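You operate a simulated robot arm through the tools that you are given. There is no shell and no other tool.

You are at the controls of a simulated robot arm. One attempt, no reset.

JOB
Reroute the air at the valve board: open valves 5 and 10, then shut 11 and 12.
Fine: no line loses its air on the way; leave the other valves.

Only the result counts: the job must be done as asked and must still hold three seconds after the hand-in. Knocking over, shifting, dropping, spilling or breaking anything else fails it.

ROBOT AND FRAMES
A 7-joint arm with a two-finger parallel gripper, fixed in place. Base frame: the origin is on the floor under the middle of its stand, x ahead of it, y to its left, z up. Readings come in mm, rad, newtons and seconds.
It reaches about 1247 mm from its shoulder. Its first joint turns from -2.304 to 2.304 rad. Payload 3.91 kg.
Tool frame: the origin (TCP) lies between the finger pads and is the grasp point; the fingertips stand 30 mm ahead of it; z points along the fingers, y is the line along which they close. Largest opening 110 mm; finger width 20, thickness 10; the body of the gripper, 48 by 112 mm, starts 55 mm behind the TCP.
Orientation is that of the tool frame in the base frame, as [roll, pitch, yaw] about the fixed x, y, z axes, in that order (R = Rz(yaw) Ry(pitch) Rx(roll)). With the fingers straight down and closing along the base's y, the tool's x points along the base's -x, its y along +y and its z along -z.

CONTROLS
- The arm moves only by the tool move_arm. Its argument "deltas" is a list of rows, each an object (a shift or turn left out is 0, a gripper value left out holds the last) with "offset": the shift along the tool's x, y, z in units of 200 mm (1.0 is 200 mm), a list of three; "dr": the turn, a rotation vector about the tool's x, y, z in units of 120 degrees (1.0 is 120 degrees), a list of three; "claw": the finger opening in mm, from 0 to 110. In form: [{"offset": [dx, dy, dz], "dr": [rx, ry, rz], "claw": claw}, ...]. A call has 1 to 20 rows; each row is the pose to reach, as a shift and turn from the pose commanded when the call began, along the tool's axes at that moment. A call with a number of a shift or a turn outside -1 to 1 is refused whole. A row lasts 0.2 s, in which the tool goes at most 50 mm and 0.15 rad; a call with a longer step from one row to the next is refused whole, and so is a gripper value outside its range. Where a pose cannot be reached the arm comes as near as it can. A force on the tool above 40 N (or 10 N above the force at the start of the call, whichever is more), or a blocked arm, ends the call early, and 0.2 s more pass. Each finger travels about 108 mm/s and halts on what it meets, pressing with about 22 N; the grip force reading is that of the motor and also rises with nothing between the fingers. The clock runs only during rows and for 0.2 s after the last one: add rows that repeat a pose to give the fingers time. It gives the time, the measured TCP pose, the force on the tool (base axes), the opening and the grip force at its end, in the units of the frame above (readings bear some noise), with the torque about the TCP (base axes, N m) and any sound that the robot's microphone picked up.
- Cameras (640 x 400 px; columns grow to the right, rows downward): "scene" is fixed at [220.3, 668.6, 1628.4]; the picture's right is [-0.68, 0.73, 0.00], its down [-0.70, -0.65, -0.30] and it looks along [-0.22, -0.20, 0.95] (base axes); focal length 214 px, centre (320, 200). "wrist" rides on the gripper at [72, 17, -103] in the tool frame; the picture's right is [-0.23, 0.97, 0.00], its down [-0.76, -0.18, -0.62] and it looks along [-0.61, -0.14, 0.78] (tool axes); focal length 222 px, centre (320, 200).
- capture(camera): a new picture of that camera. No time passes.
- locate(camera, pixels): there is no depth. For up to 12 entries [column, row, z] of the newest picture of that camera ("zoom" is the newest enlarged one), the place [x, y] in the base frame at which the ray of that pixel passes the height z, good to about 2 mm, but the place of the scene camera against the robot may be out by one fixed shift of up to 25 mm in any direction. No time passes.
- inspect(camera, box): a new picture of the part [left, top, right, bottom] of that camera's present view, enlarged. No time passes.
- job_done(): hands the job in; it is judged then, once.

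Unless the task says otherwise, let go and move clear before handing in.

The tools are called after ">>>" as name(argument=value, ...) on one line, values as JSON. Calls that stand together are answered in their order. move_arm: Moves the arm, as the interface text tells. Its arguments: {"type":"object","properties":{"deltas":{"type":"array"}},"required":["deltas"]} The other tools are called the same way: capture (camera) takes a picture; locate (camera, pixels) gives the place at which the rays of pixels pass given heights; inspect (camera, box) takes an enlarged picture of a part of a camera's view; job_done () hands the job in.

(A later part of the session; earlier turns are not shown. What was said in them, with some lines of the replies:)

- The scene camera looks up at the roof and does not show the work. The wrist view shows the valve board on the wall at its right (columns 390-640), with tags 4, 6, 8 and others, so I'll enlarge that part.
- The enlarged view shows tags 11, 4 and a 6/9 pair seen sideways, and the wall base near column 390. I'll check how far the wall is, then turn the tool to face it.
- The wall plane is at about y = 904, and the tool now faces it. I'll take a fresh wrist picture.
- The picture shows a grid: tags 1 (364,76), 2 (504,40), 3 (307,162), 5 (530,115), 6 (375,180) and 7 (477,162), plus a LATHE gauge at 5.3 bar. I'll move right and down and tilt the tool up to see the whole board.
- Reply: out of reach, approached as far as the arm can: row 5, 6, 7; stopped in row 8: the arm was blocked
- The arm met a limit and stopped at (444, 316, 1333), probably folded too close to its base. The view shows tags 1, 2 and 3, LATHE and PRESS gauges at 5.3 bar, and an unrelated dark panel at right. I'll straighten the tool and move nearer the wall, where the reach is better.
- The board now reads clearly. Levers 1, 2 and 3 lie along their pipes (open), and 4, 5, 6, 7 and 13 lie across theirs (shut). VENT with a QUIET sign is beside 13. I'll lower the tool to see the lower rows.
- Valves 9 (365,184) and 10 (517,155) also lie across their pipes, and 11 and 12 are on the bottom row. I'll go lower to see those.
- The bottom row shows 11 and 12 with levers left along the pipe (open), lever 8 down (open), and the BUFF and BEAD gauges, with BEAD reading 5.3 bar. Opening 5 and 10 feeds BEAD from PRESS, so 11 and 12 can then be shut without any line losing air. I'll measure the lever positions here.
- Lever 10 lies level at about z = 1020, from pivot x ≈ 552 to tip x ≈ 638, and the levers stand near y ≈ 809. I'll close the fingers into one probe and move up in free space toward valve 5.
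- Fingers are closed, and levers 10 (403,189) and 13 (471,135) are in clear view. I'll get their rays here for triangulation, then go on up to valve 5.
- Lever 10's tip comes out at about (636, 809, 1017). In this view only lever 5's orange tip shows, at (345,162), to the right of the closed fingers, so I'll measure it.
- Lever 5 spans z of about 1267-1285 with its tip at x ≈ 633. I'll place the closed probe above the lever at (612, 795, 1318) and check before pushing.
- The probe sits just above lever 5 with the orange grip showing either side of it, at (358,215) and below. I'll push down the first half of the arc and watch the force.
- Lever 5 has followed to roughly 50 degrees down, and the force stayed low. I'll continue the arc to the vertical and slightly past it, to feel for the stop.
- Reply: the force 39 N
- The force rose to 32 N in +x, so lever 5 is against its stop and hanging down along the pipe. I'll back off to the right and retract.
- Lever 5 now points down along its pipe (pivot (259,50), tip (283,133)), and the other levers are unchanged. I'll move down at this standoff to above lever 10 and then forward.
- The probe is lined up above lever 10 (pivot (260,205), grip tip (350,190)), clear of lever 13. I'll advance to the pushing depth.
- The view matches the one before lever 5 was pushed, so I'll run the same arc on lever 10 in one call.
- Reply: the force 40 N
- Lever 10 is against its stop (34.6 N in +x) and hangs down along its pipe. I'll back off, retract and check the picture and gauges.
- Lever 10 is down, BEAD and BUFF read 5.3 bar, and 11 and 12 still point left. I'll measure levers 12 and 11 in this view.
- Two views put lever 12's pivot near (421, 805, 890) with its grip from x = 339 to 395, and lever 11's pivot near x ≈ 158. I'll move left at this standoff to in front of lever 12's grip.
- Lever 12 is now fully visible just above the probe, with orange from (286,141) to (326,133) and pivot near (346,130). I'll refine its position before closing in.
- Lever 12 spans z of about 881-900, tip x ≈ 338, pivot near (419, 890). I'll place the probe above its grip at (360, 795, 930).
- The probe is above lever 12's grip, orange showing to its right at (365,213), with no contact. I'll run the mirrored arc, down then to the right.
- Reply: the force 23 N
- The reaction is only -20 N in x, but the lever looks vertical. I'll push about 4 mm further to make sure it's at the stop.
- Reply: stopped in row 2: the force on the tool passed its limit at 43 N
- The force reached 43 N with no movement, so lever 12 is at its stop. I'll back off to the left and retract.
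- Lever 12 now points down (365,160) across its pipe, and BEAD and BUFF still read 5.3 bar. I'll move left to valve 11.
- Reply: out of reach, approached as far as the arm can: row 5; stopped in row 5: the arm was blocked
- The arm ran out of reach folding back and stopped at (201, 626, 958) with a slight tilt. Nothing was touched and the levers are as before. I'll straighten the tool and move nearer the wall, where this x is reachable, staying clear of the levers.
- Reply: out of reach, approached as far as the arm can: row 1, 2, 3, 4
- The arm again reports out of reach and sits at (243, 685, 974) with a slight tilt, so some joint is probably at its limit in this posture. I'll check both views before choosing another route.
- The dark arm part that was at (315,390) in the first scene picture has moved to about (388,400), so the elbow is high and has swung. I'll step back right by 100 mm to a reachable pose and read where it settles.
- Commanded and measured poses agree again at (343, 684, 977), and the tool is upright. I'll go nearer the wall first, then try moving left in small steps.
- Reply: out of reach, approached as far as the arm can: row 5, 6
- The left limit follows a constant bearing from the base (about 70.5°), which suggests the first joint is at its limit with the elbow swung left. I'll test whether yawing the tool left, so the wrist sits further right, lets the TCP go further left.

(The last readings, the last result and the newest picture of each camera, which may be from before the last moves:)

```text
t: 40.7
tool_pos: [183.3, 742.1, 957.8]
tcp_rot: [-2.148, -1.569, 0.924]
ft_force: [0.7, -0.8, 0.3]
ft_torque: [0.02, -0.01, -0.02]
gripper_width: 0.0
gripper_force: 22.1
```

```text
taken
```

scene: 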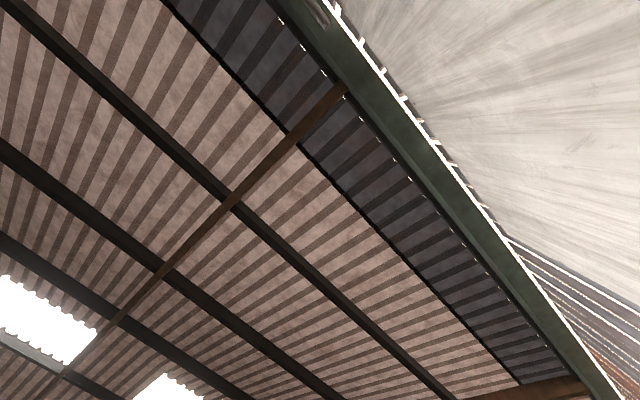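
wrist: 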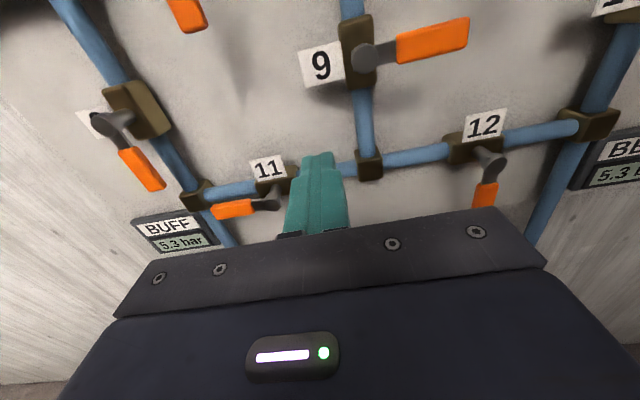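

The yawed tool moved freely to (183, 742, 958). I'll add a little more yaw and go left to above lever 11's grip at x ≈ 98, still short of the levers.

>>> move_arm(deltas=[{"offset": [-0.03, -0.1, 0.036], "dr": [0.02, 0, 0]}, {"offset": [-0.06, -0.2, 0.072], "dr": [0.035, 0, 0]}, {"offset": [-0.09, -0.3, 0.109], "dr": [0.05, 0, 0]}, {"offset": [-0.115, -0.4, 0.145], "dr": [0.067, 0, 0]}, {"offset": [-0.115, -0.4, 0.145], "dr": [0.067, 0, 0]}])

>>> capture(camera="wrist")

```text
t: 41.9
tool_pos: [98.3, 740.4, 932.2]
tcp_rot: [-1.924, -1.568, 0.841]
ft_force: [-0.2, 0.8, -0.2]
ft_torque: [0.0, -0.02, -0.02]
gripper_width: 0.0
gripper_force: 21.6
```

```text
taken
```

wrist: 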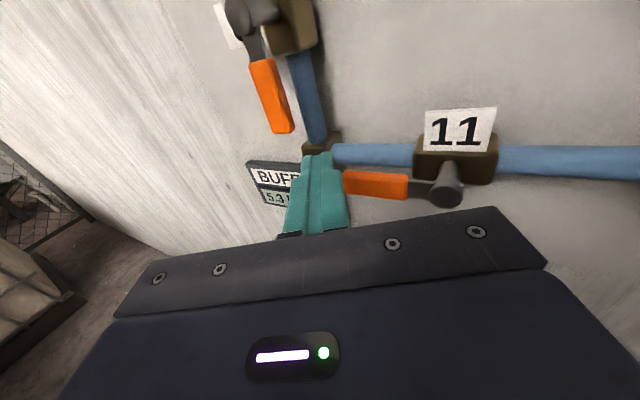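

The tool is at (98, 740, 932), yawed 28°, and lever 11 is in clear view: orange from (343,183) to (408,186), pivot near (446,190). I'll measure it.

>>> inspect(camera="wrist", box=[240, 80, 520, 240])

>>> locate(camera="wrist", pixels=[[343, 170, 900], [343, 170, 880], [343, 193, 900], [343, 193, 880], [408, 174, 900], [408, 174, 880], [408, 199, 900], [408, 199, 880], [446, 192, 900], [446, 192, 880], [290, 132, 940], [290, 132, 920]])

```text
2.29 times, centred on (380, 160) of wrist
```

zoom: 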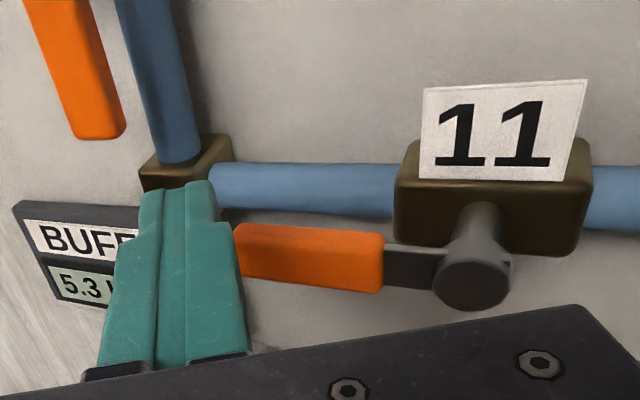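

```text
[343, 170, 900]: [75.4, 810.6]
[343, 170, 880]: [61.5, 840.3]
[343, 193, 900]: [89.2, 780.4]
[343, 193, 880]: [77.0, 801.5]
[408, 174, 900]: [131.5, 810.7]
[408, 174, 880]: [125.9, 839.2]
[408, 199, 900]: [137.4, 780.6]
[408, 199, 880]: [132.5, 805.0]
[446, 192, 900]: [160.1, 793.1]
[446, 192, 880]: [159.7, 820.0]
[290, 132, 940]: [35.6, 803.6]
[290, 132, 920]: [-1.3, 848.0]
```

Lever 11 measures tip x ≈ 76, pivot near (158, 890), z of about 881-899, the same height as lever 12. I'll advance the yawed probe to above its grip at (104, 795, 931).

>>> move_arm(deltas=[{"offset": [0, 0.05, 0.075]}, {"offset": [-0.005, 0.1, 0.15]}, {"offset": [-0.01, 0.153, 0.2245]}, {"offset": [-0.01, 0.153, 0.2245]}])

>>> capture(camera="wrist")

```text
t: 42.9
tool_pos: [103.2, 795.5, 928.3]
tcp_rot: [-1.873, -1.57, 0.792]
ft_force: [0.1, -0.3, -0.2]
ft_torque: [-0.03, 0.01, 0.0]
gripper_width: 0.1
gripper_force: 21.8
```

```text
taken
```

wrist: 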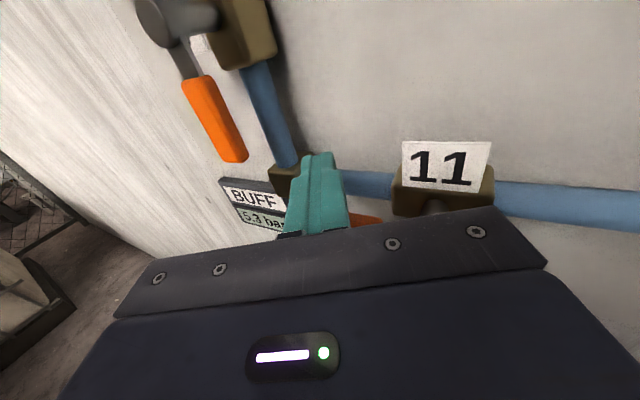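

The probe sits above lever 11 with the grip showing at (365,220), no contact and no reach warning. I'll push down the first half of the arc.

>>> move_arm(deltas=[{"offset": [-0.045, 0, 0]}, {"offset": [-0.09, 0.003, -0.0016]}, {"offset": [-0.13, -0.0044, 0.0024]}, {"offset": [-0.1715, -0.0132, 0.007]}, {"offset": [-0.2135, -0.0124, 0.0066]}, {"offset": [-0.255, -0.0101, 0.0054]}, {"offset": [-0.295, 0, 0]}, {"offset": [-0.334, 0.0119, -0.0064]}])

>>> capture(camera="wrist")

```text
t: 44.7
tool_pos: [105.2, 794.6, 863.9]
tcp_rot: [-2.058, -1.569, 0.973]
ft_force: [-1.1, -0.3, 0.1]
ft_torque: [0.02, 0.0, 0.0]
gripper_width: 0.0
gripper_force: 22.3
```

```text
taken
```

wrist: 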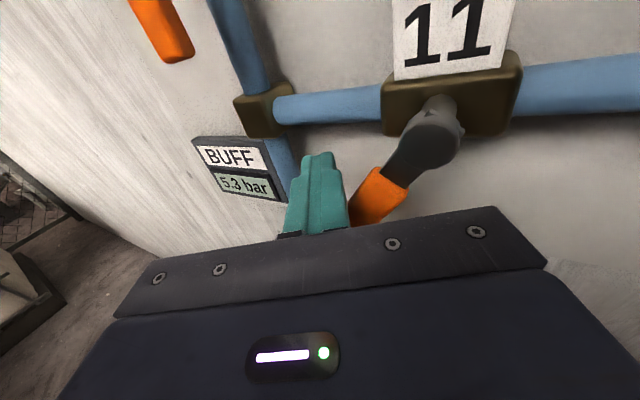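

Lever 11 has swung to about 45° and the force is near zero. I'll continue down and right to its stop.

>>> move_arm(deltas=[{"offset": [-0.0365, 0.019, -0.0101]}, {"offset": [-0.071, 0.0395, -0.021]}, {"offset": [-0.1, 0.0657, -0.035]}, {"offset": [-0.1275, 0.0935, -0.0498]}, {"offset": [-0.149, 0.1257, -0.067]}, {"offset": [-0.166, 0.1588, -0.0846]}, {"offset": [-0.17, 0.1707, -0.0909]}, {"offset": [-0.1745, 0.1821, -0.0971]}])

>>> capture(camera="wrist")

```text
t: 46.2
tool_pos: [134.9, 793.4, 834.4]
tcp_rot: [-0.423, -1.568, -0.646]
ft_force: [-5.6, -4.8, 2.4]
ft_torque: [0.05, -0.08, -0.05]
gripper_width: 0.0
gripper_force: 21.7
stopped in row 7: the force on the tool passed its limit at 44 N (the readings are from after the stop); the commanded pose is now the measured one
```

```text
taken
```

wrist: 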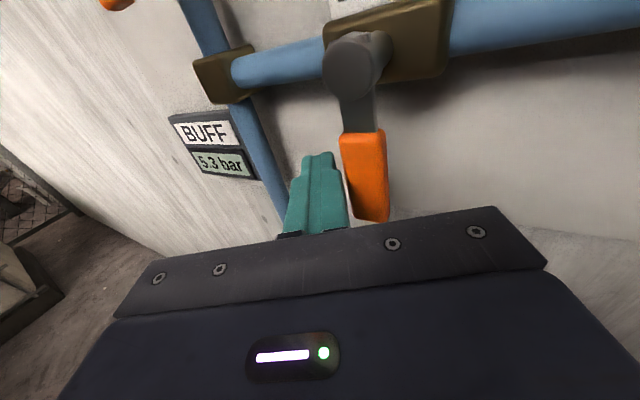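

The push stopped at 44 N with lever 11 hanging down, so it is at its stop. I'll back away left, retract and look at the whole board again.

>>> move_arm(deltas=[{"offset": [0, -0.053, 0.028]}, {"offset": [0, -0.11, 0.0587]}, {"offset": [0, -0.157, -0.0295]}, {"offset": [0, -0.216, -0.1397]}, {"offset": [0.1, -0.251, -0.206]}, {"offset": [0.3, -0.207, -0.23]}, {"offset": [0.475, -0.207, -0.23]}])

>>> capture(camera="wrist")

```text
t: 47.8
tool_pos: [122.8, 735.1, 929.1]
tcp_rot: [-0.903, -1.567, -0.173]
ft_force: [-0.4, 0.6, 0.3]
ft_torque: [0.01, 0.01, 0.0]
gripper_width: 0.0
gripper_force: 22.0
```

```text
taken
```

wrist: 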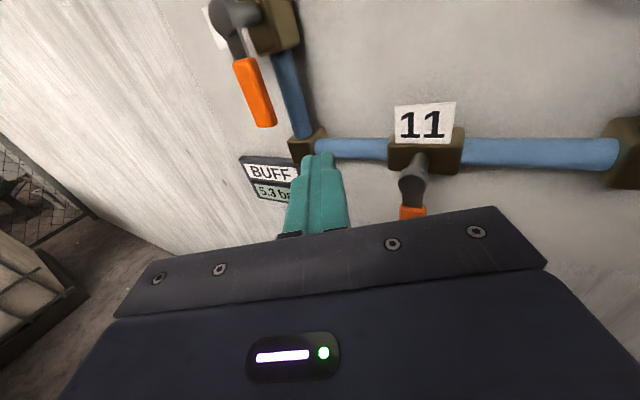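

Lever 11 hangs down with its grip at (412,212) and the arm is clear. I'll move right and straighten the tool to view all the valves and gauges.

>>> move_arm(deltas=[{"offset": [0.04, 0.095, -0.119], "dr": [-0.04, 0, 0]}, {"offset": [0.08, 0.19, -0.238], "dr": [-0.09, 0, 0]}, {"offset": [0.12, 0.286, -0.356], "dr": [-0.14, 0, 0]}, {"offset": [0.16, 0.381, -0.475], "dr": [-0.19, 0, 0]}, {"offset": [0.2, 0.476, -0.594], "dr": [-0.234, 0, 0]}])

>>> capture(camera="wrist")

>>> inspect(camera="wrist", box=[120, 60, 440, 260])

```text
t: 49.0
tool_pos: [263.3, 674.6, 968.3]
tcp_rot: [-1.119, -1.568, -0.444]
ft_force: [-0.1, -0.1, -0.7]
ft_torque: [0.0, -0.01, 0.03]
gripper_width: 0.0
gripper_force: 22.2
```

```text
taken
```

wrist: 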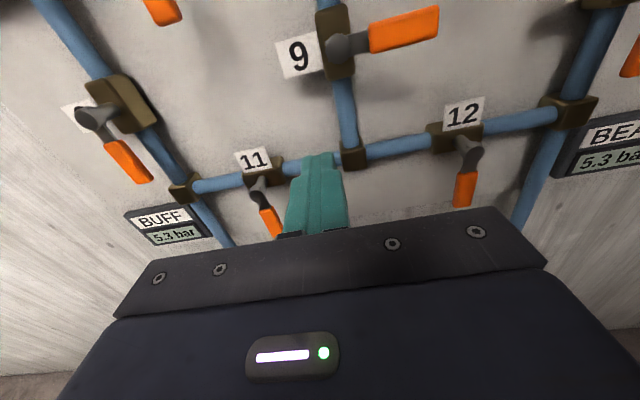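

```text
2.00 times, centred on (280, 160) of wrist
```

zoom: 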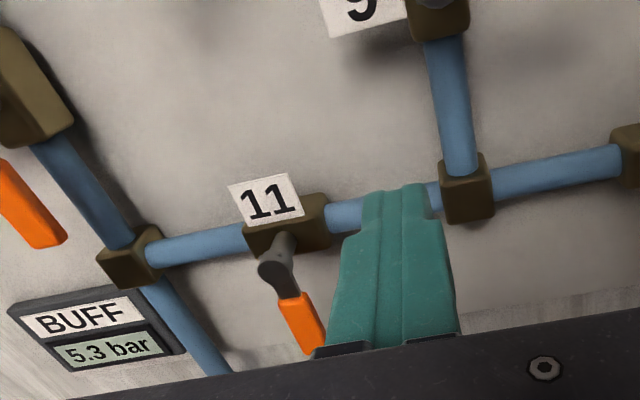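

BUFF and BEAD both read 5.3 bar, and levers 11 and 12 point down. I'll check numerically that lever 11 is plumb, using its pivot and tip rays.

>>> locate(camera="wrist", pixels=[[258, 194, 900], [258, 194, 880], [276, 236, 830], [276, 236, 800], [262, 211, 880], [262, 211, 850], [466, 152, 900], [466, 152, 880], [462, 206, 830], [462, 206, 800], [465, 175, 880], [465, 175, 850]])

```text
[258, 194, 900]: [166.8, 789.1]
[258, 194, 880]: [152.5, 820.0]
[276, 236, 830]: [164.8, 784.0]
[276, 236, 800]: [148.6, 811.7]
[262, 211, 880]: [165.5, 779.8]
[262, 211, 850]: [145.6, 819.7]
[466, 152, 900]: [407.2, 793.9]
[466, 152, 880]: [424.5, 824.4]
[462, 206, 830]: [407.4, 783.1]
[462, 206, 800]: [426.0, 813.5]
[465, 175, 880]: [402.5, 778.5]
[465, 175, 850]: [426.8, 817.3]
```

The orange base and tip share the same x on both levers (11: about 152 and 152; 12: about 420 and 421), so both are plumb. I'll back away and up to check 5, 10 and the upper gauges.

>>> move_arm(deltas=[{"offset": [0.16, 0.115, -0.09]}, {"offset": [0.33, 0.23, -0.18]}, {"offset": [0.5, 0.345, -0.27]}, {"offset": [0.66, 0.46, -0.36]}, {"offset": [0.83, 0.575, -0.45]}, {"offset": [1.0, 0.685, -0.5]}])

>>> capture(camera="wrist")

>>> move_arm(deltas=[{"offset": [0.2, 0, 0]}, {"offset": [0.4, 0, 0]}, {"offset": [0.6, 0, 0]}, {"offset": [0.8, 0, 0]}, {"offset": [1.0, 0, 0]}])

>>> capture(camera="wrist")

```text
t: 50.4
tool_pos: [401.7, 576.0, 1169.8]
tcp_rot: [-1.201, -1.568, -0.359]
ft_force: [0.1, 0.0, -0.9]
ft_torque: [0.02, -0.03, -0.01]
gripper_width: 0.0
gripper_force: 22.1
```

```text
taken
```

wrist: 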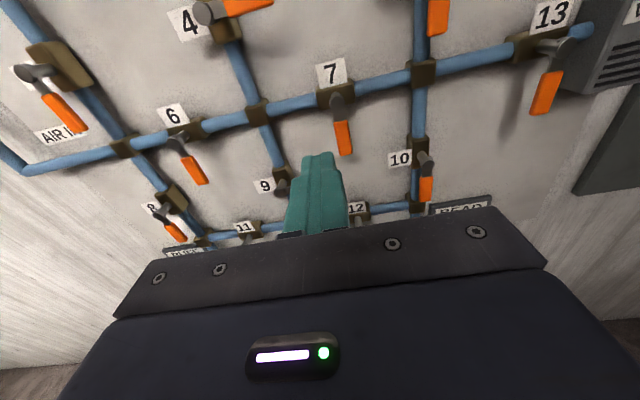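

```text
t: 51.6
tool_pos: [403.3, 576.0, 1367.5]
tcp_rot: [-1.46, -1.567, -0.102]
ft_force: [-0.2, 1.2, -0.4]
ft_torque: [0.06, 0.0, 0.01]
gripper_width: 0.0
gripper_force: 21.7
```

```text
taken
```

wrist: 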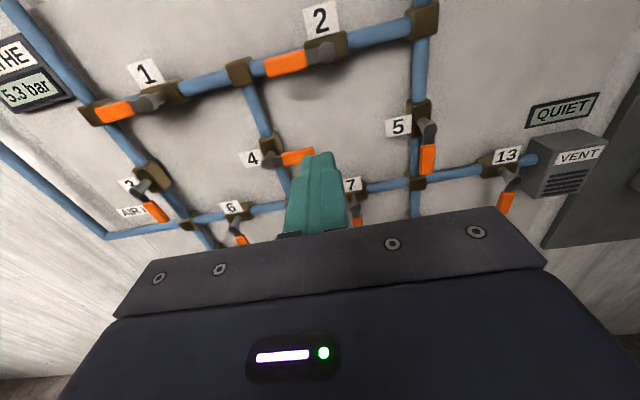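

Levers 5 (428,145) and 10 (425,175) hang down along their pipes, 1, 2, 3 and 8 remain open, and 4, 6, 7, 9 and 13 remain shut. The VENT sign still reads QUIET. I'll go up a little to read the PRESS gauge too.

>>> move_arm(deltas=[{"offset": [0.2, 0, 0]}, {"offset": [0.4, 0, 0]}, {"offset": [0.55, 0, 0]}])

>>> capture(camera="wrist")

```text
t: 52.4
tool_pos: [402.0, 576.2, 1478.5]
tcp_rot: [-1.289, -1.569, -0.273]
ft_force: [-0.3, 0.7, -0.7]
ft_torque: [0.02, -0.02, 0.05]
gripper_width: 0.0
gripper_force: 21.8
```

```text
taken
```

wrist: 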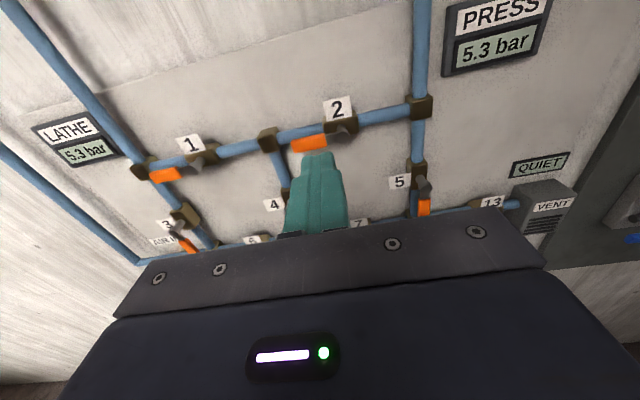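

PRESS (497,45) and LATHE (80,140) both read 5.3 bar, BUFF and BEAD read 5.3 bar earlier, and the vent is quiet. Valves 5 and 10 are open, 11 and 12 are shut, and the arm is clear of the board, so I'm handing in.

>>> job_done()

```text
The job is handed in.
```

The air is rerouted: valves 5 and 10 are open, and 11 and 12 are shut. I opened 5 and 10 first. I pushed each lever until it met its stop.

- **Lines:** In the last pictures, LATHE, PRESS, BUFF and BEAD all read 5.3 bar. Each gauge I saw along the way read the same, and the vent sign still read QUIET.
- **Other valves:** None were moved. 1, 2, 3 and 8 are still open, and 4, 6, 7, 9 and 13 are still shut.
- **Arm:** On the way to valve 11 the arm ran out of reach and stopped short, touching nothing. I reached that valve with the tool turned about 28° to the left. The arm was clear of the board when I handed in.

The job has been handed in; no verdict came back with it.
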